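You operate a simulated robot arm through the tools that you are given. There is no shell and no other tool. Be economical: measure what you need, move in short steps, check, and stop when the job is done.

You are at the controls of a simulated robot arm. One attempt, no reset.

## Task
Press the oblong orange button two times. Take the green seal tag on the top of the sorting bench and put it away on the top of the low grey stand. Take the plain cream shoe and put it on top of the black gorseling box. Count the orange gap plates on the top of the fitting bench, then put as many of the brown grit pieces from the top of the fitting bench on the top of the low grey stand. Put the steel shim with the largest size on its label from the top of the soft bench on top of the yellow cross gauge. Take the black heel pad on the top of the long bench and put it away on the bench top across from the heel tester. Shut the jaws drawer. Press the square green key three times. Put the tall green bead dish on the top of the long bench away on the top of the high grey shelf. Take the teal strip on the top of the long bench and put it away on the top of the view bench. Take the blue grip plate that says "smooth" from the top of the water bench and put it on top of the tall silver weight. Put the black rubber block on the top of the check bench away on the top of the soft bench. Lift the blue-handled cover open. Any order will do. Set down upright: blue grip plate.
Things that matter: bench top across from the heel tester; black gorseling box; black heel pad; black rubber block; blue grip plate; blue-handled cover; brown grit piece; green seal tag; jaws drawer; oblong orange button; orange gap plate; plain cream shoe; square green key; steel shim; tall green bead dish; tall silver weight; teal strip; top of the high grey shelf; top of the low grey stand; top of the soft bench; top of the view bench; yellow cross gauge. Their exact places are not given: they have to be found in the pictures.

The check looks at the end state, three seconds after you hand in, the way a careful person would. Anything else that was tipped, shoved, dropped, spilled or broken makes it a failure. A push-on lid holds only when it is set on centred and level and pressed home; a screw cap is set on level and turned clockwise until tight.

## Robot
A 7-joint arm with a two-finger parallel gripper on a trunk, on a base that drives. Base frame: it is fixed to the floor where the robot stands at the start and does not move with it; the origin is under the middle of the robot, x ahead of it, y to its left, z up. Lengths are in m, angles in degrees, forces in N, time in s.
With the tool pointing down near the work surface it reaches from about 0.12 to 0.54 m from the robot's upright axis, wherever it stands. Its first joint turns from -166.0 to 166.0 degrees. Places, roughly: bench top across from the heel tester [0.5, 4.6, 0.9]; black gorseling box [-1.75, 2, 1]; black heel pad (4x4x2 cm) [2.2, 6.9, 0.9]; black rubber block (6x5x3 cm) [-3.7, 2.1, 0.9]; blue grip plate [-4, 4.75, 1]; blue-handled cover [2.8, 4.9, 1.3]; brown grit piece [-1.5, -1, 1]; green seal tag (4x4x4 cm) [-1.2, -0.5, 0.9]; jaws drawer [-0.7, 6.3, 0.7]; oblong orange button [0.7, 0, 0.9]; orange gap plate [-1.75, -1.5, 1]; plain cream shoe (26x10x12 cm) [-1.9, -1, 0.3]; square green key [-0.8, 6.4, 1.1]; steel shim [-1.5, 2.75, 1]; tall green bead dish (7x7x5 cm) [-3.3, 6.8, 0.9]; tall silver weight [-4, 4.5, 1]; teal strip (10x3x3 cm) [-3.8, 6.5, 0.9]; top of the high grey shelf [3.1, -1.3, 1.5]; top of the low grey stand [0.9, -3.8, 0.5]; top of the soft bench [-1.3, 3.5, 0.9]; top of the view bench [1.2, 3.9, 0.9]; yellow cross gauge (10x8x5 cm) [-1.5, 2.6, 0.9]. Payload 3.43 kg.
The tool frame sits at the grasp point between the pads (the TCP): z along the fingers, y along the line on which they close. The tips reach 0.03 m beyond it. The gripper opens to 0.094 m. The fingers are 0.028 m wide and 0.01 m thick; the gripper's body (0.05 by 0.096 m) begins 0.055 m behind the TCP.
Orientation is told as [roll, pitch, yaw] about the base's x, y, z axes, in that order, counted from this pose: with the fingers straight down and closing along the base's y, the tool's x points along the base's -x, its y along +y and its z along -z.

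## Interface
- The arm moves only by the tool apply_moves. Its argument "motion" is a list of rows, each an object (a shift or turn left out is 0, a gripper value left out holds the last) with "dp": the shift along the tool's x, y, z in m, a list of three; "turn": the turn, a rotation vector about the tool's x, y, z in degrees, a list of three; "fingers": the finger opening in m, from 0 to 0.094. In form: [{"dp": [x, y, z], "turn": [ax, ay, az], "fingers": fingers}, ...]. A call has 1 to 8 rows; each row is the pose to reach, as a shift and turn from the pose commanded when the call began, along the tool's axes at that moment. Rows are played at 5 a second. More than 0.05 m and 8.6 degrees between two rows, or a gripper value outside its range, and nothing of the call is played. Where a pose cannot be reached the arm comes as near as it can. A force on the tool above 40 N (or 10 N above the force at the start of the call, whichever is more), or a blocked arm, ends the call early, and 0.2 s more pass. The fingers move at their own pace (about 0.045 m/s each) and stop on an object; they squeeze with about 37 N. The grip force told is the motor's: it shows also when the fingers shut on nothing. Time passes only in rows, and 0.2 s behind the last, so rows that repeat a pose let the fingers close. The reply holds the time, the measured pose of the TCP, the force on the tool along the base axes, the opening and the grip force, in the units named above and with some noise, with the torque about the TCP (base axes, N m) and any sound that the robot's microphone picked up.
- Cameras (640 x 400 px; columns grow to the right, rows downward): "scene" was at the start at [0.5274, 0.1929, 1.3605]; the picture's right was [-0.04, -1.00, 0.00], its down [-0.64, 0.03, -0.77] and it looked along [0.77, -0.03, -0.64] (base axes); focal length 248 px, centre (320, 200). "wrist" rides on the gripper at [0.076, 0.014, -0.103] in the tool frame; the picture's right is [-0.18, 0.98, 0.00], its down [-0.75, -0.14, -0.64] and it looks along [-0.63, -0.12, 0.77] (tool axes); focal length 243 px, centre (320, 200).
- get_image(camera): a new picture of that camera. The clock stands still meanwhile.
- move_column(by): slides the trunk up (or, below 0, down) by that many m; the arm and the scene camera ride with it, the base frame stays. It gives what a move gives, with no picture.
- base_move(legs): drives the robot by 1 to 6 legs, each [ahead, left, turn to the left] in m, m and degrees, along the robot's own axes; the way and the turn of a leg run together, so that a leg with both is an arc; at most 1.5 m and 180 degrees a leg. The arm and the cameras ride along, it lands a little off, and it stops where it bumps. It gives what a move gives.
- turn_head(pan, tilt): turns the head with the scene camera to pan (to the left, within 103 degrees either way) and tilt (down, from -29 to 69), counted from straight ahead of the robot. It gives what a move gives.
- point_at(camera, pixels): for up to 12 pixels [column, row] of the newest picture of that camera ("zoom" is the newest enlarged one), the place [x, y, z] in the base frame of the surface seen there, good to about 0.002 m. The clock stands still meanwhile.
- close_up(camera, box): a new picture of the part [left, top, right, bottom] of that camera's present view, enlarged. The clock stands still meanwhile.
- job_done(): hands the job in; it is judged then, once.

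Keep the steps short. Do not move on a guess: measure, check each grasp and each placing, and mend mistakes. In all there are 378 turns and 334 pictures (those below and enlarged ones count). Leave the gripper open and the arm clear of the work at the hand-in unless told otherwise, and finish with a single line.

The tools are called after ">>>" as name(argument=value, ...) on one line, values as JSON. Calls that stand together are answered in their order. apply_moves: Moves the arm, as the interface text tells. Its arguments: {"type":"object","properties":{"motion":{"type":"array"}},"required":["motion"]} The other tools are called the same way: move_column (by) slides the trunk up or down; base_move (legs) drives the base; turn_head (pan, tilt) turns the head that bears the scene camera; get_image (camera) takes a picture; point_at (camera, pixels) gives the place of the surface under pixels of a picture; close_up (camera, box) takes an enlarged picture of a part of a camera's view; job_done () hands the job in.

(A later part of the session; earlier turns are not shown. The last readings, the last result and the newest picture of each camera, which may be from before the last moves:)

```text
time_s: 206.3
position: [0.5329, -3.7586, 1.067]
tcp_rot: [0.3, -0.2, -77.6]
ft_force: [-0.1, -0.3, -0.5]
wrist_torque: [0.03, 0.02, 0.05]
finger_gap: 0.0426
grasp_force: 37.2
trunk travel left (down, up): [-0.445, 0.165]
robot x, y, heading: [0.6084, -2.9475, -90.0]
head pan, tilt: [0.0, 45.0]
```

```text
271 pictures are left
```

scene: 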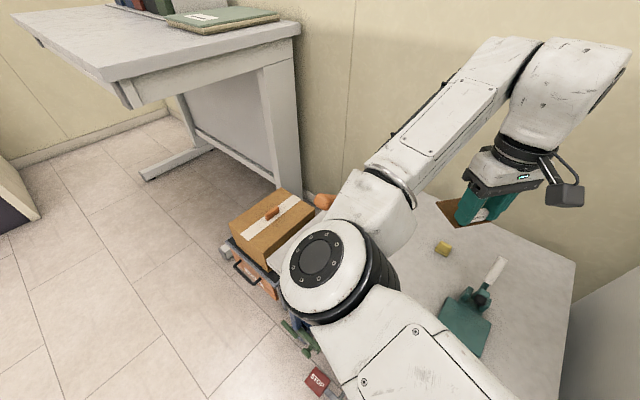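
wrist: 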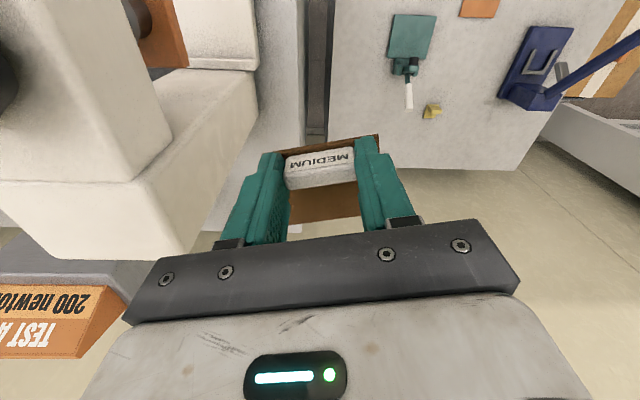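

>>> apply_moves(motion=[{"dp": [-0.003, 0.035, 0], "turn": [0, 0, 6]}, {"dp": [-0.006, 0.07, 0], "turn": [0, 0, 12.4]}, {"dp": [-0.0096, 0.1024, 0], "turn": [0, 0, 12.4]}])

>>> move_column(by=-0.3)

>>> get_image(camera="scene")

>>> get_image(camera="wrist")

```text
time_s: 207.1
position: [0.636, -3.7466, 1.0688]
tcp_rot: [0.4, 0.0, -90.1]
ft_force: [0.1, -0.3, -0.2]
wrist_torque: [0.0, -0.04, -0.01]
finger_gap: 0.0426
grasp_force: 37.0
trunk travel left (down, up): [-0.445, 0.165]
robot x, y, heading: [0.6127, -2.9483, -89.9]
head pan, tilt: [0.0, 45.0]
```

```text
time_s: 210.1
position: [0.6348, -3.7463, 0.7688]
tcp_rot: [0.2, -0.1, -90.1]
ft_force: [0.7, 1.0, -1.0]
wrist_torque: [0.02, -0.01, -0.01]
finger_gap: 0.0427
grasp_force: 36.6
trunk travel left (down, up): [-0.145, 0.465]
robot x, y, heading: [0.6076, -2.9484, -89.9]
head pan, tilt: [0.0, 45.0]
```

```text
270 pictures are left
```

scene: 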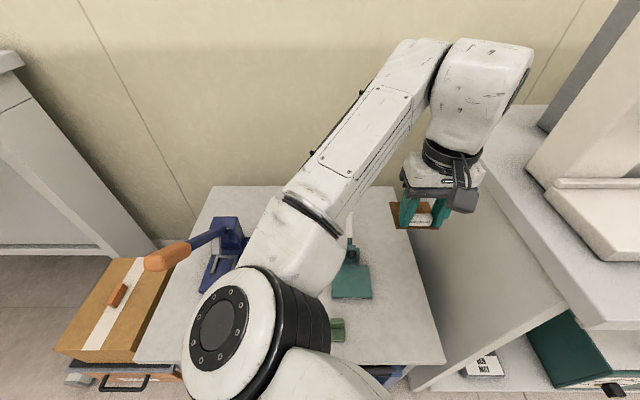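

```text
269 pictures are left
```

wrist: 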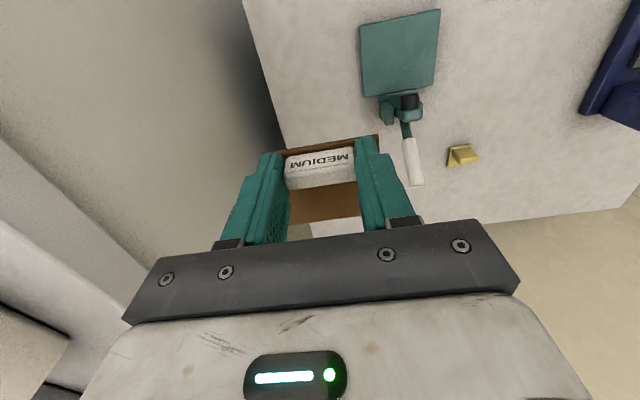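

>>> apply_moves(motion=[{"dp": [0, 0, 0.045]}, {"dp": [0, 0, 0.09]}, {"dp": [0, 0, 0.13]}, {"dp": [0, 0, 0.165]}, {"dp": [0, 0, 0.19]}, {"dp": [0, 0, 0.202]}])

>>> get_image(camera="scene")

```text
time_s: 211.5
position: [0.6362, -3.7461, 0.5671]
tcp_rot: [0.2, -0.1, -90.0]
ft_force: [-0.1, 0.3, -1.4]
wrist_torque: [0.02, 0.0, -0.01]
finger_gap: 0.0425
grasp_force: 37.2
trunk travel left (down, up): [-0.145, 0.465]
robot x, y, heading: [0.6113, -2.9479, -89.9]
head pan, tilt: [0.0, 45.0]
```

```text
268 pictures are left
```

scene: 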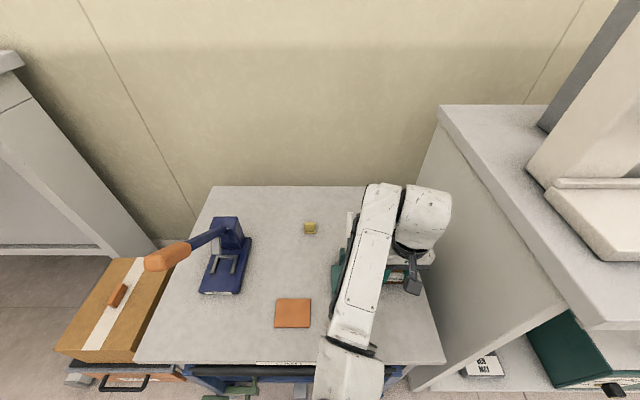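

>>> apply_moves(motion=[{"dp": [0, 0, 0.003]}, {"dp": [0, 0, 0.003], "fingers": 0.06}, {"dp": [0, 0, 0.003]}, {"dp": [0, 0, 0.003]}, {"dp": [0, 0, -0.03]}, {"dp": [0, 0, -0.075]}, {"dp": [0, 0, -0.12]}, {"dp": [0, 0, -0.165]}])

>>> move_column(by=0.3)

>>> get_image(camera="wrist")

```text
time_s: 213.3
position: [0.6366, -3.7494, 0.7306]
tcp_rot: [0.2, 0.0, -89.9]
ft_force: [-0.1, 0.4, 0.0]
wrist_torque: [0.0, 0.02, 0.02]
finger_gap: 0.0602
grasp_force: 0.0
trunk travel left (down, up): [-0.145, 0.465]
robot x, y, heading: [0.6082, -2.9466, -90.1]
head pan, tilt: [0.0, 45.0]
```

```text
time_s: 216.3
position: [0.6355, -3.7489, 1.0303]
tcp_rot: [0.2, -0.1, -90.0]
ft_force: [-0.1, -0.3, 0.2]
wrist_torque: [0.0, -0.01, -0.01]
finger_gap: 0.0599
grasp_force: 0.1
trunk travel left (down, up): [-0.445, 0.165]
robot x, y, heading: [0.6111, -2.9438, -89.9]
head pan, tilt: [0.0, 45.0]
```

```text
267 pictures are left
```

wrist: 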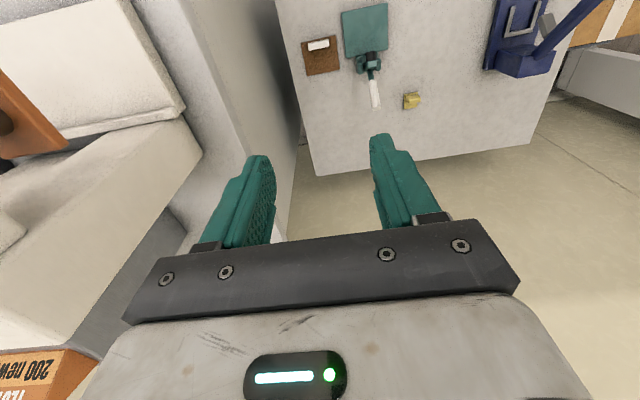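

Grit 1 lies flat on the stand. Next the second grit: I raise the arm, back up, turn and drive back around.

>>> apply_moves(motion=[{"dp": [0.03, 0.02, -0.03]}, {"dp": [0.06, 0.04, -0.06]}, {"dp": [0.08, 0.05, -0.1]}])

>>> base_move(legs=[[-0.32, 0, 0], [0, 0, -90], [0.5, 0.34, 0], [1.4, 0, 0], [1.4, 0, 0]])

```text
time_s: 217.1
position: [0.6821, -3.6668, 1.1325]
tcp_rot: [0.2, -0.1, -90.0]
ft_force: [-0.7, -0.7, -0.1]
wrist_torque: [0.0, 0.02, 0.01]
finger_gap: 0.0599
grasp_force: 0.1
trunk travel left (down, up): [-0.445, 0.165]
robot x, y, heading: [0.6092, -2.9483, -89.9]
head pan, tilt: [0.0, 45.0]
```

```text
time_s: 238.8
position: [-3.3125, -2.9414, 1.1321]
tcp_rot: [0.2, -0.1, 178.4]
ft_force: [0.7, -0.5, 0.0]
wrist_torque: [0.0, 0.01, -0.01]
finger_gap: 0.06
grasp_force: 0.0
trunk travel left (down, up): [-0.445, 0.165]
robot x, y, heading: [-2.5895, -2.8869, 178.2]
head pan, tilt: [0.0, 45.0]
```

>>> base_move(legs=[[0.2, 0, 0], [0, -1.5, 0], [0, -0.5, 0], [0, 0, 146.8]])

>>> turn_head(pan=0, tilt=40)

>>> get_image(camera="scene")

>>> turn_head(pan=45, tilt=55)

>>> get_image(camera="scene")

```text
time_s: 256.1
position: [-2.0459, -1.2288, 1.1326]
tcp_rot: [0.3, -0.1, -33.8]
ft_force: [-0.7, 0.2, 0.0]
wrist_torque: [-0.01, -0.05, 0.01]
finger_gap: 0.06
grasp_force: 0.1
trunk travel left (down, up): [-0.445, 0.165]
robot x, y, heading: [-2.6826, -0.8877, -33.8]
head pan, tilt: [0.0, 45.0]
```

```text
time_s: 256.8
position: [-2.0465, -1.2295, 1.1306]
tcp_rot: [0.2, -0.2, -33.8]
ft_force: [0.3, 0.6, 0.3]
wrist_torque: [0.0, -0.01, -0.02]
finger_gap: 0.0602
grasp_force: 0.2
trunk travel left (down, up): [-0.445, 0.165]
robot x, y, heading: [-2.6858, -0.8879, -33.6]
head pan, tilt: [0.0, 40.0]
```

```text
266 pictures are left
```

scene: 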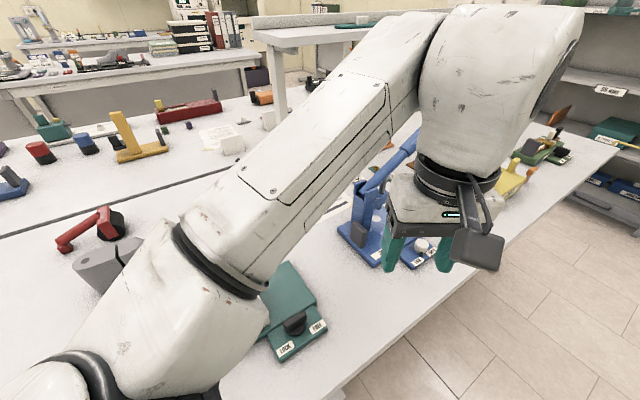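

```text
time_s: 257.9
position: [-2.0453, -1.2288, 1.132]
tcp_rot: [0.1, -0.2, -33.8]
ft_force: [-0.4, 0.6, 0.0]
wrist_torque: [0.01, -0.01, -0.03]
finger_gap: 0.0602
grasp_force: 0.1
trunk travel left (down, up): [-0.445, 0.165]
robot x, y, heading: [-2.6866, -0.8865, -33.8]
head pan, tilt: [45.0, 55.0]
```

```text
265 pictures are left
```

scene: 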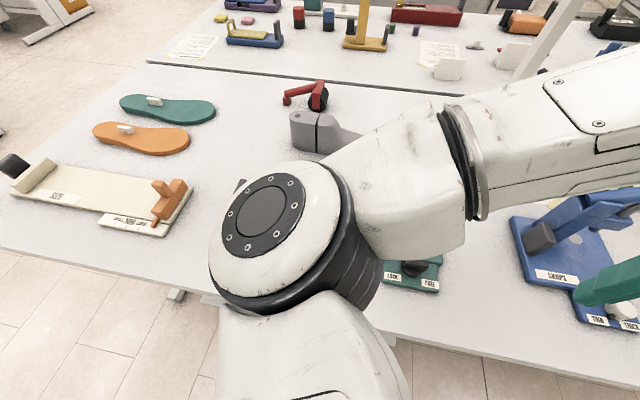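

Raise the trunk 0.12 to clear the lever, then move in: left 0.245, ahead 0.263.

>>> move_column(by=0.12)

>>> base_move(legs=[[0, 0.245, 0], [0.263, 0, 0]])

>>> get_image(camera="wrist")

>>> turn_head(pan=-15, tilt=45)

>>> get_image(camera="scene")

```text
time_s: 259.4
position: [-2.0452, -1.2294, 1.252]
tcp_rot: [0.2, -0.1, -33.7]
ft_force: [-0.5, 0.0, -0.1]
wrist_torque: [0.05, 0.01, -0.03]
finger_gap: 0.0601
grasp_force: 0.1
trunk travel left (down, up): [-0.565, 0.045]
robot x, y, heading: [-2.6811, -0.8886, -33.6]
head pan, tilt: [45.0, 55.0]
```

```text
time_s: 262.7
position: [-1.6915, -1.1749, 1.2508]
tcp_rot: [0.2, -0.1, -33.9]
ft_force: [-0.4, 0.3, 0.5]
wrist_torque: [0.03, -0.03, 0.01]
finger_gap: 0.0601
grasp_force: 0.1
trunk travel left (down, up): [-0.565, 0.045]
robot x, y, heading: [-2.3306, -0.8356, -33.7]
head pan, tilt: [45.0, 55.0]
```

```text
264 pictures are left
```

wrist: 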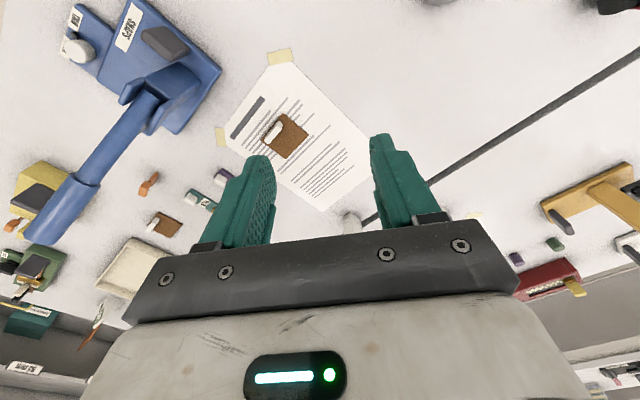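

```text
time_s: 264.0
position: [-1.6933, -1.1755, 1.2525]
tcp_rot: [0.2, -0.1, -33.9]
ft_force: [-0.8, -0.5, 0.2]
wrist_torque: [0.0, -0.07, 0.01]
finger_gap: 0.0602
grasp_force: 0.1
trunk travel left (down, up): [-0.565, 0.045]
robot x, y, heading: [-2.3333, -0.8283, -34.0]
head pan, tilt: [-15.0, 45.0]
```

```text
263 pictures are left
```

scene: 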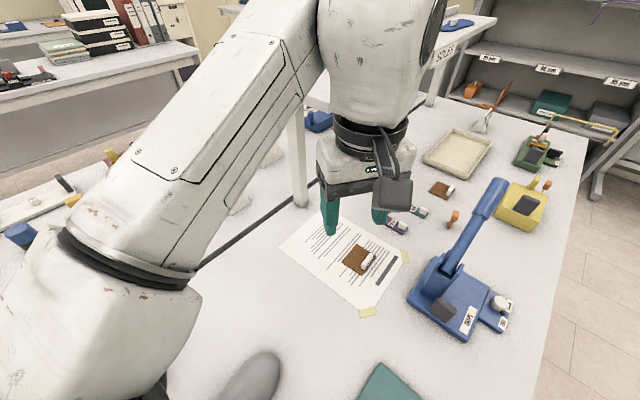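

>>> close_up(camera="wrist", box=[250, 105, 320, 165])

>>> point_at(camera="zoom", pixels=[[150, 240], [290, 145], [220, 170], [235, 200], [180, 170], [260, 115], [360, 95], [530, 210], [355, 345], [140, 205]])

>>> point_at(camera="scene", pixels=[[490, 20], [445, 55], [430, 68], [297, 180], [296, 110], [495, 185], [440, 270], [480, 215]])

```text
6.67 times, centred on (285, 135) of wrist
```

zoom: 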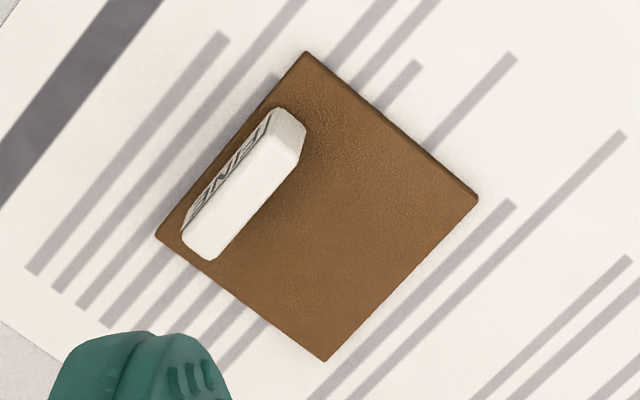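

```text
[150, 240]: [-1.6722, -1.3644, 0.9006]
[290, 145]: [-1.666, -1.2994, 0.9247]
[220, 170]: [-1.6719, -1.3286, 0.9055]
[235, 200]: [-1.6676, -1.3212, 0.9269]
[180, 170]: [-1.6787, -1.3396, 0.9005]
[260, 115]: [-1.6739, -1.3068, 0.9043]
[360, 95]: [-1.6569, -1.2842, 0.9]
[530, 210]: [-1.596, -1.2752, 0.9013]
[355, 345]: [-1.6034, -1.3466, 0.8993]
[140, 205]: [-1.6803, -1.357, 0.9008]
```

```text
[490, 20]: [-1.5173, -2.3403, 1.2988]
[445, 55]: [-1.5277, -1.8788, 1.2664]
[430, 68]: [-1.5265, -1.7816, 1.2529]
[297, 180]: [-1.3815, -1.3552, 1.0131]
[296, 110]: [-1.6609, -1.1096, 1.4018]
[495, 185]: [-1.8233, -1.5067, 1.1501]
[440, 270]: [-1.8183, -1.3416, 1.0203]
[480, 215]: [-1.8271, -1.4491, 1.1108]
```

>>> point_at(camera="zoom", pixels=[[303, 60], [168, 232], [325, 350], [466, 200], [205, 242], [285, 145], [245, 195], [195, 215], [265, 125]])

```text
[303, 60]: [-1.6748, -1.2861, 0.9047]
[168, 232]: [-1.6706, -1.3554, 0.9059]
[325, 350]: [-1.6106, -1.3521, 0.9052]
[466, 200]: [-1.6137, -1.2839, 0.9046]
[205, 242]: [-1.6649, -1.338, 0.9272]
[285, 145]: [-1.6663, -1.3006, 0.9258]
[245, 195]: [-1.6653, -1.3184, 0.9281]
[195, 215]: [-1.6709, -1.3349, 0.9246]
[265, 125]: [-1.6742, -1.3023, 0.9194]
```

Handle centre (-1.668,-1.319), ridge nearly along y. Move above it with the turn to yaw 3.5°.

>>> apply_moves(motion=[{"dp": [-0.0144, -0.015, 0.03], "turn": [0, 0, -5.4], "fingers": 0.07}, {"dp": [-0.0288, -0.03, 0.06], "turn": [0, 0, -10.8]}, {"dp": [-0.0432, -0.045, 0.095], "turn": [0, 0, -16.2]}, {"dp": [-0.0576, -0.06, 0.13], "turn": [0, 0, -21.6]}, {"dp": [-0.072, -0.075, 0.165], "turn": [0, 0, -27]}, {"dp": [-0.0864, -0.09, 0.2], "turn": [0, 0, -32.4]}, {"dp": [-0.1009, -0.1051, 0.235], "turn": [0, 0, -37.4]}, {"dp": [-0.1009, -0.1051, 0.252], "turn": [0, 0, -37.4]}])

>>> get_image(camera="wrist")

```text
time_s: 265.8
position: [-1.6662, -1.3165, 0.9973]
tcp_rot: [0.2, -0.2, 3.4]
ft_force: [0.0, -0.2, 0.8]
wrist_torque: [-0.01, -0.03, 0.02]
finger_gap: 0.0697
grasp_force: 0.0
trunk travel left (down, up): [-0.565, 0.045]
robot x, y, heading: [-2.3345, -0.8304, -33.7]
head pan, tilt: [-15.0, 45.0]
```

```text
261 pictures are left
```

wrist: 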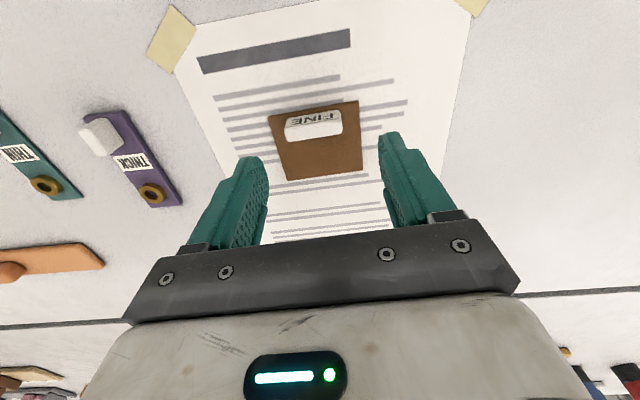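

Aligned as with the first one. Descend 0.059 with small correction, close, and lift.

>>> apply_moves(motion=[{"dp": [0.001, -0.003, 0.03]}, {"dp": [0.001, -0.003, 0.05]}, {"dp": [0.001, -0.003, 0.0585]}, {"dp": [0.001, -0.003, 0.0585], "fingers": 0.0}, {"dp": [0.001, -0.003, 0.0585]}, {"dp": [0.001, -0.003, 0.0585]}, {"dp": [0.001, -0.003, 0.0585]}])

>>> apply_moves(motion=[{"dp": [0, 0, -0.04]}, {"dp": [0, 0, -0.08]}, {"dp": [0, 0, -0.12]}, {"dp": [0.02, 0.02, -0.16]}, {"dp": [0.04, 0.05, -0.19]}, {"dp": [0.06, 0.08, -0.22]}])

>>> get_image(camera="wrist")

```text
time_s: 267.4
position: [-1.6648, -1.3204, 0.9419]
tcp_rot: [0.0, -0.1, 3.5]
ft_force: [-0.6, 0.3, -0.2]
wrist_torque: [0.02, 0.04, -0.01]
finger_gap: 0.0428
grasp_force: 37.2
trunk travel left (down, up): [-0.565, 0.045]
robot x, y, heading: [-2.3357, -0.8362, -34.1]
head pan, tilt: [-15.0, 45.0]
```

```text
time_s: 268.8
position: [-1.7349, -1.2432, 1.1615]
tcp_rot: [0.2, -0.2, 3.5]
ft_force: [0.2, 0.4, -0.6]
wrist_torque: [0.07, -0.02, -0.01]
finger_gap: 0.0428
grasp_force: 36.1
trunk travel left (down, up): [-0.565, 0.045]
robot x, y, heading: [-2.3305, -0.833, -34.2]
head pan, tilt: [-15.0, 45.0]
```

```text
260 pictures are left
```

wrist: 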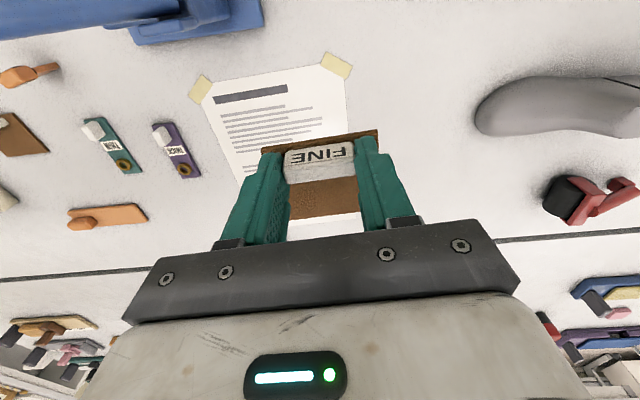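

Held ("FINE"). Drive back to the stand.

>>> base_move(legs=[[-0.4, 0, 0], [0, 0, 34], [-0.2, 0, 0], [0, -1.5, 0], [0, -0.85, 0], [1.5, 0, 0]])

```text
time_s: 292.1
position: [-0.6647, -3.0591, 1.1625]
tcp_rot: [0.2, -0.2, 34.1]
ft_force: [-0.6, -0.2, -0.3]
wrist_torque: [-0.02, -0.03, 0.0]
finger_gap: 0.0428
grasp_force: 36.9
trunk travel left (down, up): [-0.565, 0.045]
robot x, y, heading: [-1.3878, -3.0097, -3.1]
head pan, tilt: [-15.0, 45.0]
```

>>> base_move(legs=[[0, 0.05, 3], [1.5, 0, 0], [0.5, 0.1, 0], [0, 0, -90]])

>>> turn_head(pan=0, tilt=45)

>>> get_image(camera="wrist")

```text
time_s: 306.4
position: [0.6377, -3.5586, 1.162]
tcp_rot: [0.1, -0.2, -49.8]
ft_force: [-0.3, -0.3, -0.5]
wrist_torque: [0.0, 0.01, 0.0]
finger_gap: 0.0429
grasp_force: 36.9
trunk travel left (down, up): [-0.565, 0.045]
robot x, y, heading: [0.6102, -2.831, -86.8]
head pan, tilt: [-15.0, 45.0]
```

```text
time_s: 307.2
position: [0.6391, -3.5566, 1.1607]
tcp_rot: [0.1, -0.2, -49.9]
ft_force: [0.5, -0.4, -0.7]
wrist_torque: [0.01, 0.0, 0.02]
finger_gap: 0.0424
grasp_force: 36.8
trunk travel left (down, up): [-0.565, 0.045]
robot x, y, heading: [0.6103, -2.834, -87.1]
head pan, tilt: [0.0, 45.0]
```

```text
259 pictures are left
```

wrist: 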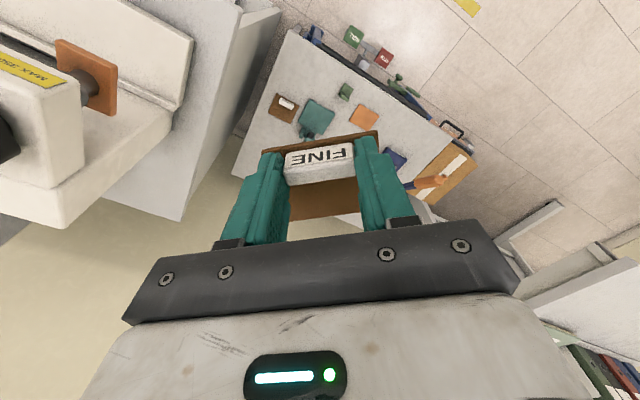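

>>> apply_moves(motion=[{"dp": [-0.013, -0.012, 0], "turn": [0, 0, 8]}, {"dp": [-0.026, -0.024, 0], "turn": [0, 0, 16]}, {"dp": [-0.039, -0.036, 0], "turn": [0, 0, 24]}, {"dp": [-0.052, -0.048, 0], "turn": [0, 0, 32]}, {"dp": [-0.0655, -0.0604, 0], "turn": [0, 0, 40]}])

>>> move_column(by=-0.4)

>>> get_image(camera="wrist")

>>> get_image(camera="scene")

```text
time_s: 308.4
position: [0.6362, -3.6481, 1.1616]
tcp_rot: [0.2, -0.1, -89.9]
ft_force: [-1.0, 0.5, -0.3]
wrist_torque: [0.01, 0.01, -0.01]
finger_gap: 0.0426
grasp_force: 37.1
trunk travel left (down, up): [-0.565, 0.045]
robot x, y, heading: [0.6082, -2.8354, -87.1]
head pan, tilt: [0.0, 45.0]
```

```text
time_s: 312.2
position: [0.6365, -3.6488, 0.7608]
tcp_rot: [0.2, -0.1, -89.7]
ft_force: [0.0, -0.2, -0.2]
wrist_torque: [-0.02, 0.0, -0.02]
finger_gap: 0.0425
grasp_force: 36.9
trunk travel left (down, up): [-0.165, 0.445]
robot x, y, heading: [0.6103, -2.8366, -86.9]
head pan, tilt: [0.0, 45.0]
```

```text
258 pictures are left
```

wrist: 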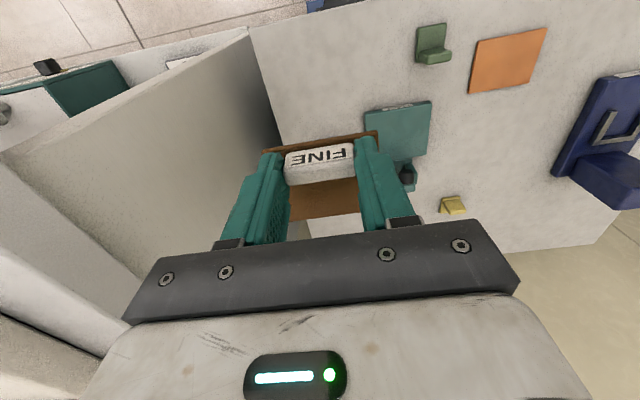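

```text
257 pictures are left
```

scene: 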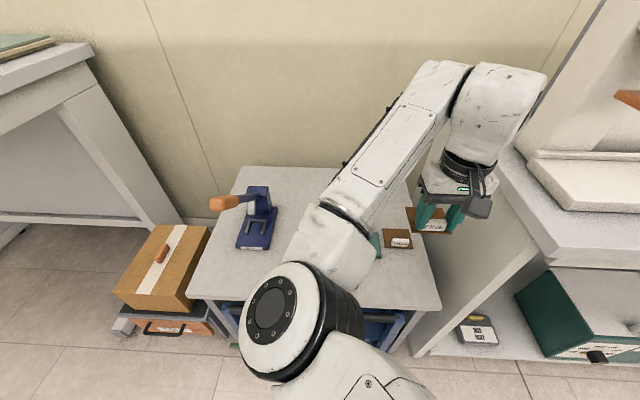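

>>> point_at(camera="scene", pixels=[[397, 247], [385, 230], [409, 246], [398, 241]])

```text
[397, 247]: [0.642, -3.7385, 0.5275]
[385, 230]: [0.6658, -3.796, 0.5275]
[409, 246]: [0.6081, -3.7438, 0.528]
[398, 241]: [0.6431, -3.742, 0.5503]
```

>>> apply_moves(motion=[{"dp": [0, 0, 0.045]}, {"dp": [0, 0, 0.09]}, {"dp": [0, 0, 0.13]}, {"dp": [0, 0, 0.165]}, {"dp": [0, 0, 0.185]}, {"dp": [0, 0, 0.194]}])

>>> apply_moves(motion=[{"dp": [0, 0, 0.002]}, {"dp": [0, 0, 0.002], "fingers": 0.06}, {"dp": [0, 0, 0.002]}, {"dp": [0, 0, 0.002]}, {"dp": [0, 0, -0.03]}, {"dp": [0, 0, -0.075]}, {"dp": [0, 0, -0.12]}, {"dp": [0, 0, -0.165]}])

>>> get_image(camera="wrist")

```text
time_s: 313.6
position: [0.6366, -3.651, 0.5671]
tcp_rot: [0.3, -0.1, -89.8]
ft_force: [0.2, 0.1, -0.5]
wrist_torque: [0.01, -0.03, -0.02]
finger_gap: 0.0424
grasp_force: 37.4
trunk travel left (down, up): [-0.165, 0.445]
robot x, y, heading: [0.6061, -2.8343, -87.3]
head pan, tilt: [0.0, 45.0]
```

```text
time_s: 315.4
position: [0.6371, -3.6485, 0.7356]
tcp_rot: [0.3, 0.0, -89.7]
ft_force: [0.2, 0.2, 0.1]
wrist_torque: [0.0, 0.01, 0.01]
finger_gap: 0.0599
grasp_force: 0.0
trunk travel left (down, up): [-0.165, 0.445]
robot x, y, heading: [0.61, -2.8374, -87.1]
head pan, tilt: [0.0, 45.0]
```

```text
256 pictures are left
```

wrist: 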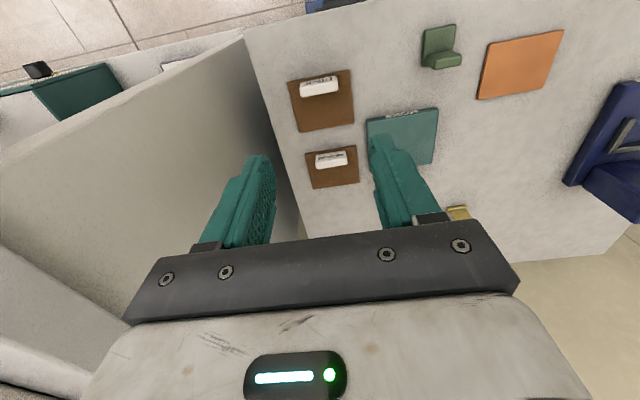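

Both grits are down well. Next the cream shoe near (-1.9,-1,0.3). Raise and drive back west.

>>> move_column(by=0.4)

>>> base_move(legs=[[-0.35, 0, 0], [0, 0, -93], [0.5, 0.42, 0], [1.4, 0, 0], [1.4, 0, 0]])

```text
time_s: 319.2
position: [0.6365, -3.6491, 1.1355]
tcp_rot: [0.2, -0.1, -89.8]
ft_force: [0.3, -0.5, 0.4]
wrist_torque: [-0.02, 0.0, 0.04]
finger_gap: 0.0598
grasp_force: 0.1
trunk travel left (down, up): [-0.565, 0.045]
robot x, y, heading: [0.6071, -2.8322, -87.1]
head pan, tilt: [0.0, 45.0]
```

```text
time_s: 341.8
position: [-3.4969, -3.148, 1.1347]
tcp_rot: [0.1, -0.2, -177.7]
ft_force: [-0.1, 0.6, -0.1]
wrist_torque: [-0.03, 0.01, 0.0]
finger_gap: 0.0602
grasp_force: 0.1
trunk travel left (down, up): [-0.565, 0.045]
robot x, y, heading: [-2.6836, -3.0916, -174.9]
head pan, tilt: [0.0, 45.0]
```

>>> base_move(legs=[[0, -1.0, -5], [0, -1.1, 0], [0.1, 0, 0], [0, 0, 180]])

>>> turn_head(pan=0, tilt=50)

>>> get_image(camera="scene")

>>> get_image(camera="wrist")

```text
time_s: 360.2
position: [-2.0034, -1.0251, 1.1359]
tcp_rot: [0.1, -0.1, -3.0]
ft_force: [-0.4, -0.2, -0.4]
wrist_torque: [0.0, 0.0, 0.0]
finger_gap: 0.06
grasp_force: 0.1
trunk travel left (down, up): [-0.565, 0.045]
robot x, y, heading: [-2.8217, -1.0059, -0.5]
head pan, tilt: [0.0, 45.0]
```

```text
time_s: 360.8
position: [-2.0034, -1.0258, 1.1364]
tcp_rot: [0.1, -0.1, -3.1]
ft_force: [0.4, 0.0, 0.4]
wrist_torque: [-0.02, -0.02, 0.01]
finger_gap: 0.0601
grasp_force: 0.0
trunk travel left (down, up): [-0.565, 0.045]
robot x, y, heading: [-2.8158, -1.0078, -0.4]
head pan, tilt: [0.0, 50.0]
```

```text
255 pictures are left
```

scene: 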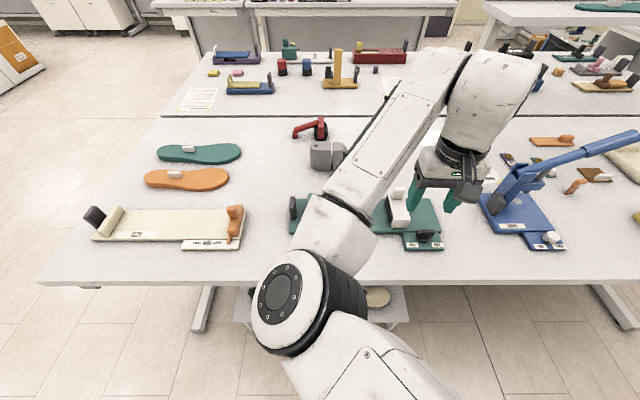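

```text
254 pictures are left
```

wrist: 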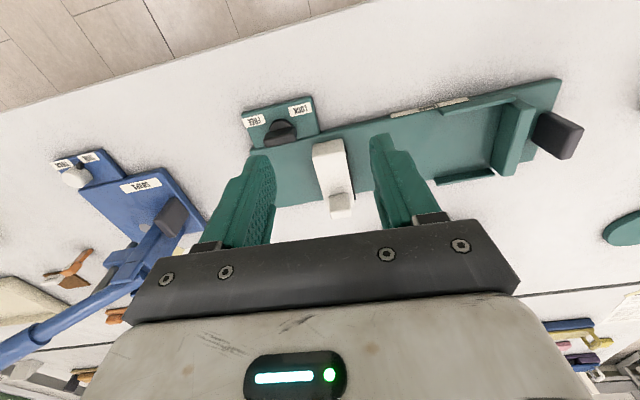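

The shoe is on a low shelf beneath the bench (toe at scene (377,298)). I back up 0.35 and lower the trunk to see it.

>>> base_move(legs=[[-0.35, 0, 0]])

>>> move_column(by=-0.3)

>>> get_image(camera="scene")

>>> get_image(camera="wrist")

```text
time_s: 363.1
position: [-2.3515, -1.0249, 1.1357]
tcp_rot: [0.1, -0.1, -3.2]
ft_force: [-0.1, 0.6, 0.4]
wrist_torque: [0.0, 0.03, 0.03]
finger_gap: 0.0602
grasp_force: 0.0
trunk travel left (down, up): [-0.565, 0.045]
robot x, y, heading: [-3.1698, -1.003, -0.5]
head pan, tilt: [0.0, 50.0]
```

```text
time_s: 366.1
position: [-2.3521, -1.0246, 0.8363]
tcp_rot: [0.2, -0.1, -3.2]
ft_force: [0.4, 0.3, 0.7]
wrist_torque: [0.01, 0.01, 0.02]
finger_gap: 0.0599
grasp_force: 0.0
trunk travel left (down, up): [-0.265, 0.345]
robot x, y, heading: [-3.1679, -1.0024, -0.5]
head pan, tilt: [0.0, 50.0]
```

```text
253 pictures are left
```

scene: 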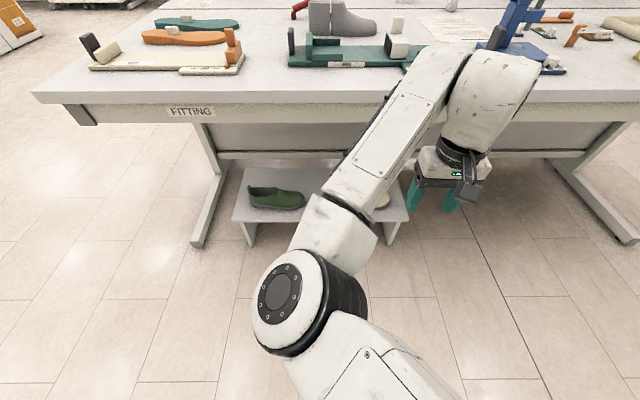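

```text
252 pictures are left
```

wrist: 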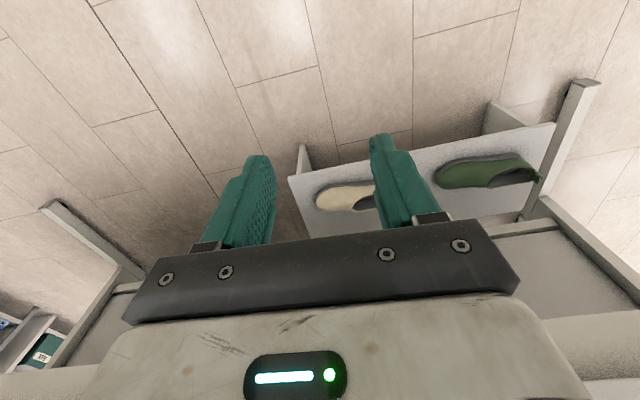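

>>> point_at(camera="wrist", pixels=[[345, 195], [320, 198], [345, 187], [345, 207], [370, 190], [372, 200], [292, 180], [548, 128], [312, 235], [485, 170], [305, 150], [500, 210]])

>>> point_at(camera="scene", pixels=[[275, 195], [250, 190], [300, 200], [235, 218], [250, 170], [408, 215], [382, 202], [120, 105], [500, 98], [420, 165]])

```text
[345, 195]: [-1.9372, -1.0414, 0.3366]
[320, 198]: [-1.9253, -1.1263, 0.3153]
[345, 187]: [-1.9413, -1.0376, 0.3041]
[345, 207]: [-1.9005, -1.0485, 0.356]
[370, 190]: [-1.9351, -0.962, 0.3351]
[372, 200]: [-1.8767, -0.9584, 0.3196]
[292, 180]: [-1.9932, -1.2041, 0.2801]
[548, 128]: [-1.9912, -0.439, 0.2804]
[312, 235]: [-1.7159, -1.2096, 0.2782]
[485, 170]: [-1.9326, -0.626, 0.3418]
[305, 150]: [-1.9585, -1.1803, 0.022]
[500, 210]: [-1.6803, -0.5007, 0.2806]
```

```text
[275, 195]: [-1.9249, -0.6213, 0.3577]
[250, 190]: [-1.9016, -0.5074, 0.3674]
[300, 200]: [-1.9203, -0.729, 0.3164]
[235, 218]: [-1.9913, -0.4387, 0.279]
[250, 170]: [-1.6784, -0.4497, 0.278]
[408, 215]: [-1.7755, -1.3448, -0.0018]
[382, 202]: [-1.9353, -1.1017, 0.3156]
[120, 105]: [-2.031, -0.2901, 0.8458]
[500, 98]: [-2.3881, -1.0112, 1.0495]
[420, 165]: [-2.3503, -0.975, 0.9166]
```

Shoe: along y from about -1.13 (toe) to -0.87, x≈-1.94…-1.85, on a shelf at z 0.28, 0.1 m inside the bench edge. Lower the trunk fully to view under the bench.

>>> move_column(by=-0.26)

>>> turn_head(pan=-10, tilt=30)

>>> get_image(camera="scene")

>>> get_image(camera="wrist")

```text
time_s: 367.9
position: [-2.3993, -0.8014, 0.6579]
tcp_rot: [-6.2, -0.9, 14.9]
ft_force: [-0.2, 2.0, 0.6]
wrist_torque: [-0.09, 0.03, 0.01]
finger_gap: 0.0598
grasp_force: 0.0
trunk travel left (down, up): [-0.088, 0.522]
robot x, y, heading: [-3.2418, -0.919, 6.8]
head pan, tilt: [0.0, 50.0]
stopped: the arm was blocked; the commanded pose is now the measured one
```

```text
time_s: 368.7
position: [-2.4149, -0.8126, 0.6796]
tcp_rot: [-5.9, -2.6, 12.6]
ft_force: [0.3, 0.1, 0.3]
wrist_torque: [-0.02, 0.01, 0.02]
finger_gap: 0.0599
grasp_force: 0.1
trunk travel left (down, up): [-0.088, 0.522]
robot x, y, heading: [-3.2432, -0.897, 4.8]
head pan, tilt: [-10.0, 30.0]
```

```text
251 pictures are left
```

scene: 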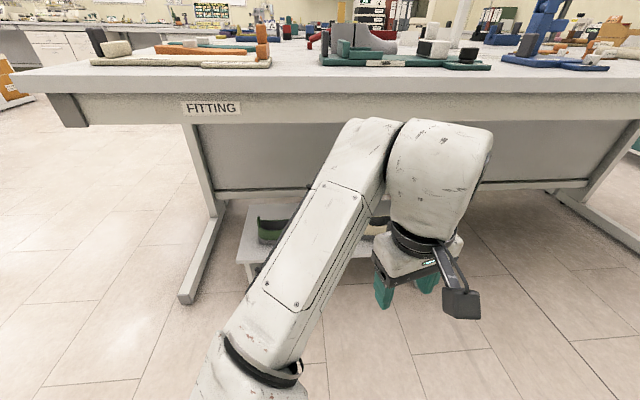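

```text
250 pictures are left
```

wrist: 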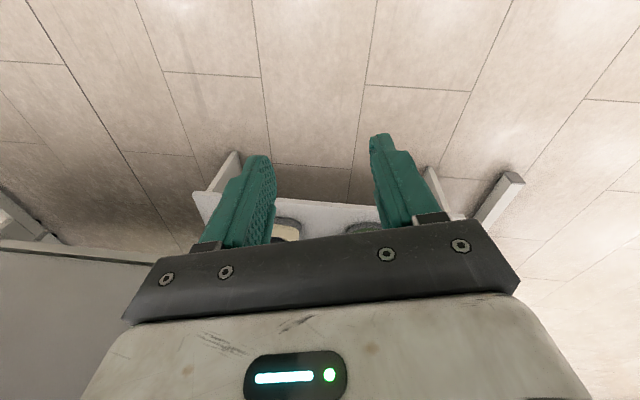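

Blocked while lowering; the base got nudged. I raise slightly and look backward to see whether the trunk's rear hits the wall bench.

>>> move_column(by=0.06)

>>> turn_head(pan=103, tilt=35)

>>> get_image(camera="scene")

>>> turn_head(pan=-103, tilt=50)

>>> get_image(camera="scene")

```text
time_s: 369.1
position: [-2.4512, -0.8097, 0.7384]
tcp_rot: [-11.2, -7.5, 16.0]
ft_force: [0.6, -0.2, -0.9]
wrist_torque: [-0.04, -0.02, 0.01]
finger_gap: 0.0601
grasp_force: 0.1
trunk travel left (down, up): [-0.089, 0.521]
robot x, y, heading: [-3.2401, -0.8958, 4.7]
head pan, tilt: [-10.0, 30.0]
stopped: the arm was blocked; the commanded pose is now the measured one
```

```text
time_s: 371.0
position: [-2.4495, -0.8109, 0.7373]
tcp_rot: [-11.1, -7.3, 15.8]
ft_force: [-0.4, -0.5, -0.4]
wrist_torque: [-0.02, -0.01, -0.01]
finger_gap: 0.0603
grasp_force: 0.1
trunk travel left (down, up): [-0.089, 0.521]
robot x, y, heading: [-3.2433, -0.8948, 5.1]
head pan, tilt: [103.0, 35.0]
```

```text
249 pictures are left
```

scene: 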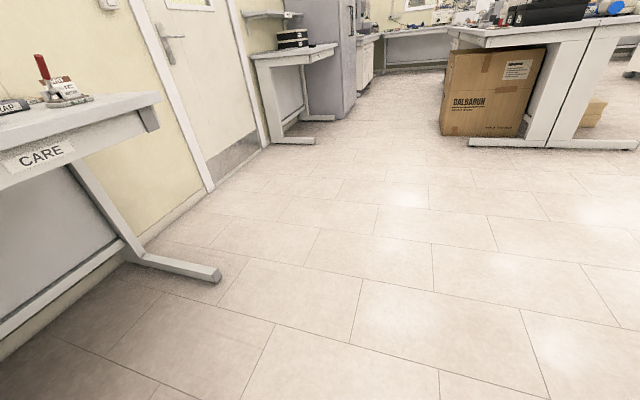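

```text
time_s: 374.0
position: [-2.4502, -0.8129, 0.7383]
tcp_rot: [-11.3, -7.2, 15.7]
ft_force: [-0.2, -0.3, -0.2]
wrist_torque: [0.0, 0.01, 0.02]
finger_gap: 0.0601
grasp_force: 0.0
trunk travel left (down, up): [-0.089, 0.521]
robot x, y, heading: [-3.2423, -0.9004, 5.1]
head pan, tilt: [-103.0, 50.0]
```

```text
248 pictures are left
```

scene: 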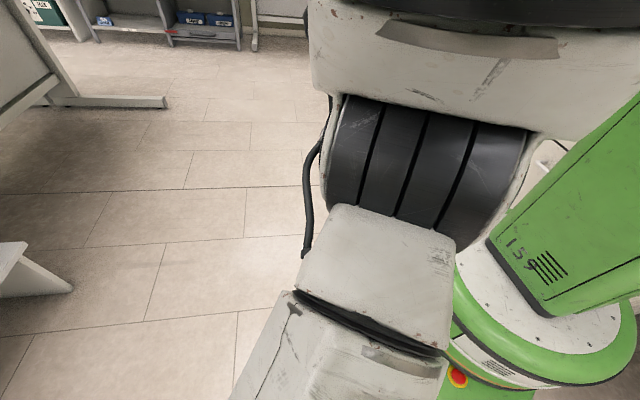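

The upper arm link leans on the robot's own base. I free it by moving the hand forward and up in small steps.

>>> apply_moves(motion=[{"dp": [-0.03, 0, -0.02]}, {"dp": [-0.06, 0, -0.04]}])

>>> get_image(camera="scene")

```text
time_s: 374.3
position: [-2.4925, -0.8018, 0.8067]
tcp_rot: [-12.7, -12.3, 17.7]
ft_force: [0.3, 0.5, 0.0]
wrist_torque: [-0.01, 0.0, 0.01]
finger_gap: 0.0602
grasp_force: 0.1
trunk travel left (down, up): [-0.089, 0.521]
robot x, y, heading: [-3.2374, -0.8966, 4.8]
head pan, tilt: [-103.0, 50.0]
stopped in row 1: the arm was blocked; the commanded pose is now the measured one
```

```text
247 pictures are left
```

scene: 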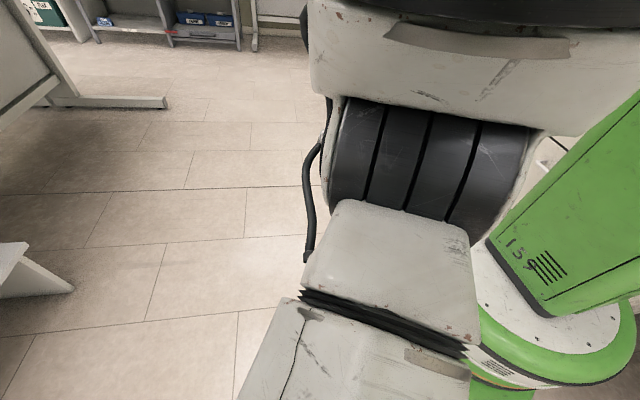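

>>> apply_moves(motion=[{"dp": [-0.02, 0, 0]}, {"dp": [-0.04, 0, 0]}, {"dp": [-0.06, 0, 0]}])

>>> move_column(by=0.1)

```text
time_s: 374.6
position: [-2.5449, -0.7964, 0.848]
tcp_rot: [-11.7, -17.9, 18.7]
ft_force: [0.3, -0.4, -1.2]
wrist_torque: [-0.02, -0.03, -0.02]
finger_gap: 0.0599
grasp_force: 0.0
trunk travel left (down, up): [-0.089, 0.521]
robot x, y, heading: [-3.242, -0.8964, 4.7]
head pan, tilt: [-103.0, 50.0]
stopped in row 1: the arm was blocked; the commanded pose is now the measured one
```

```text
time_s: 374.9
position: [-2.5946, -0.8034, 0.8525]
tcp_rot: [-14.4, -20.0, 20.5]
ft_force: [-0.4, -0.3, 0.3]
wrist_torque: [-0.01, 0.0, -0.02]
finger_gap: 0.0598
grasp_force: 0.1
trunk travel left (down, up): [-0.091, 0.519]
robot x, y, heading: [-3.237, -0.8973, 5.2]
head pan, tilt: [-103.0, 50.0]
stopped: the arm was blocked; the commanded pose is now the measured one
```

>>> turn_head(pan=-40, tilt=65)

>>> get_image(camera="scene")

```text
time_s: 376.3
position: [-2.5947, -0.8002, 0.8576]
tcp_rot: [-15.3, -19.0, 21.2]
ft_force: [0.6, -0.5, 0.3]
wrist_torque: [0.0, 0.04, 0.08]
finger_gap: 0.06
grasp_force: 0.0
trunk travel left (down, up): [-0.091, 0.519]
robot x, y, heading: [-3.2356, -0.8956, 5.0]
head pan, tilt: [-40.0, 65.0]
```

```text
246 pictures are left
```

scene: 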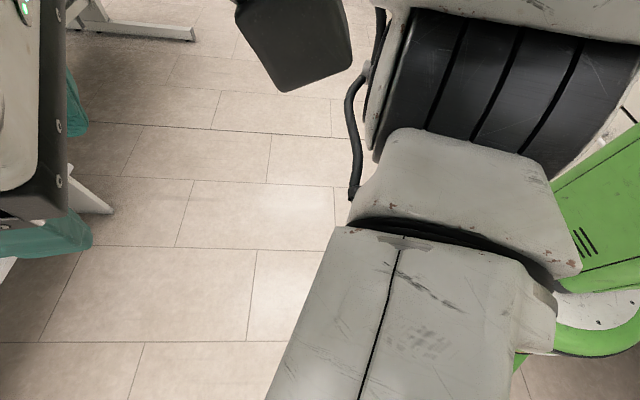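

>>> point_at(camera="scene", pixels=[[450, 60], [450, 180], [450, 300], [530, 330], [600, 345], [600, 310], [600, 200], [330, 370], [520, 365], [300, 40], [500, 390]])

```text
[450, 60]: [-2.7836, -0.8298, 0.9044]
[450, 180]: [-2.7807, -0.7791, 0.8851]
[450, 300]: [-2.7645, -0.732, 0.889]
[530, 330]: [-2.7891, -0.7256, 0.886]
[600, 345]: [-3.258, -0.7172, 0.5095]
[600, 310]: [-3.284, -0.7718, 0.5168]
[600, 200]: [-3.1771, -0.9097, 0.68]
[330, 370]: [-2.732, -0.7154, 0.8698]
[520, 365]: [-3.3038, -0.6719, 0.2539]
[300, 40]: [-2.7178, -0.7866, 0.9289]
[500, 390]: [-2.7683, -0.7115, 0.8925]
```

>>> turn_head(pan=60, tilt=60)

>>> get_image(camera="scene")

>>> turn_head(pan=10, tilt=40)

>>> get_image(camera="scene")

```text
time_s: 378.0
position: [-2.5939, -0.799, 0.8576]
tcp_rot: [-15.2, -18.9, 21.5]
ft_force: [-0.2, 0.2, 0.5]
wrist_torque: [-0.02, 0.01, -0.03]
finger_gap: 0.0601
grasp_force: 0.2
trunk travel left (down, up): [-0.091, 0.519]
robot x, y, heading: [-3.2347, -0.8974, 5.1]
head pan, tilt: [60.0, 60.0]
```

```text
245 pictures are left
```

scene: 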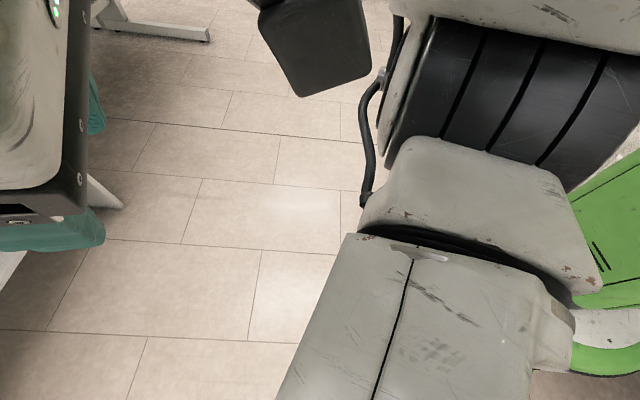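

```text
time_s: 379.2
position: [-2.5934, -0.7989, 0.8588]
tcp_rot: [-15.3, -18.8, 21.5]
ft_force: [0.2, 0.3, 0.1]
wrist_torque: [-0.01, 0.01, 0.02]
finger_gap: 0.06
grasp_force: 0.0
trunk travel left (down, up): [-0.091, 0.519]
robot x, y, heading: [-3.2363, -0.8944, 4.9]
head pan, tilt: [10.0, 40.0]
```

```text
244 pictures are left
```

scene: 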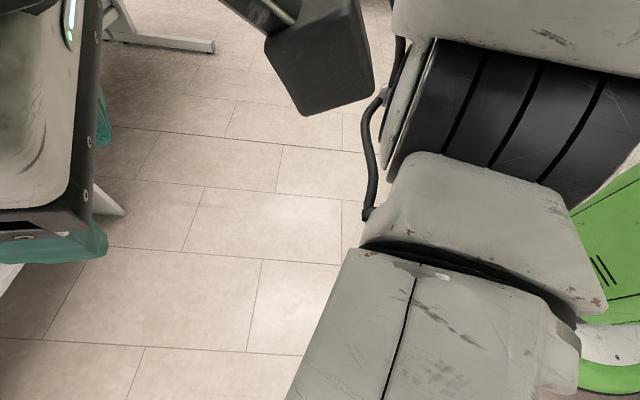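

The head itself is jammed between the gripper and the arm (picture didn't change). I put the head command back near its real position, then move the hand forward away.

>>> turn_head(pan=-40, tilt=60)

>>> apply_moves(motion=[{"dp": [-0.01, 0, 0.0]}, {"dp": [-0.03, 0, 0.0]}])

>>> get_image(camera="scene")

```text
time_s: 380.4
position: [-2.5946, -0.7984, 0.858]
tcp_rot: [-15.2, -18.9, 21.4]
ft_force: [-0.3, -0.5, -0.1]
wrist_torque: [0.01, 0.03, 0.0]
finger_gap: 0.0598
grasp_force: 0.0
trunk travel left (down, up): [-0.091, 0.519]
robot x, y, heading: [-3.2396, -0.8962, 4.8]
head pan, tilt: [-40.0, 60.0]
```

```text
time_s: 380.7
position: [-2.6235, -0.8175, 0.8514]
tcp_rot: [-17.3, -8.9, 22.2]
ft_force: [-0.3, 0.7, 0.1]
wrist_torque: [-0.02, 0.01, 0.01]
finger_gap: 0.0599
grasp_force: 0.0
trunk travel left (down, up): [-0.091, 0.519]
robot x, y, heading: [-3.2332, -0.898, 4.7]
head pan, tilt: [-40.0, 60.0]
stopped in row 1: the arm was blocked; the commanded pose is now the measured one
```

```text
243 pictures are left
```

scene: 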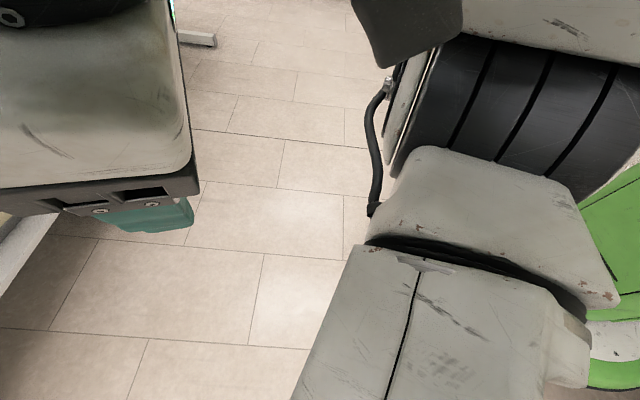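

>>> apply_moves(motion=[{"dp": [0, 0, 0.0]}])

>>> apply_moves(motion=[{"dp": [0, -0.04, 0.0]}])

```text
time_s: 381.1
position: [-2.6408, -0.8213, 0.8465]
tcp_rot: [-17.4, 1.5, 27.5]
ft_force: [189.8, 219.9, -144.7]
wrist_torque: [-22.34, 4.61, -22.37]
finger_gap: 0.0601
grasp_force: 0.1
trunk travel left (down, up): [-0.091, 0.519]
robot x, y, heading: [-3.2362, -0.8995, 4.9]
head pan, tilt: [-40.0, 60.0]
stopped in row 1: the arm was blocked; the commanded pose is now the measured one
```

```text
time_s: 381.7
position: [-2.6282, -0.8517, 0.8649]
tcp_rot: [-28.1, 0.5, 23.3]
ft_force: [187.3, 186.2, -128.1]
wrist_torque: [-19.85, 2.58, -25.11]
finger_gap: 0.0601
grasp_force: 0.1
trunk travel left (down, up): [-0.091, 0.519]
robot x, y, heading: [-3.2303, -0.8992, 4.8]
head pan, tilt: [-40.0, 60.0]
stopped in row 1: the arm was blocked; the commanded pose is now the measured one
```

Strong force pushes the hand toward +x,+y,-z; I move that way.

>>> apply_moves(motion=[{"dp": [-0.035, 0.015, 0.02]}, {"dp": [-0.07, 0.03, 0.03]}])

>>> get_image(camera="scene")

```text
time_s: 382.0
position: [-2.6496, -0.8569, 0.8645]
tcp_rot: [-25.5, 16.1, 32.7]
ft_force: [159.6, -29.0, -50.4]
wrist_torque: [2.62, 14.21, 0.04]
finger_gap: 0.0601
grasp_force: 0.1
trunk travel left (down, up): [-0.091, 0.519]
robot x, y, heading: [-3.234, -0.8999, 4.8]
head pan, tilt: [-40.0, 60.0]
stopped in row 1: the force on the tool passed its limit at 314 N (the readings are from after the stop); the commanded pose is now the measured one
```

```text
242 pictures are left
```

scene: 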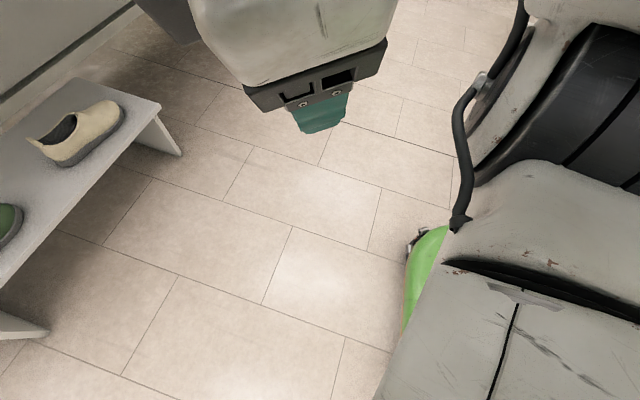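

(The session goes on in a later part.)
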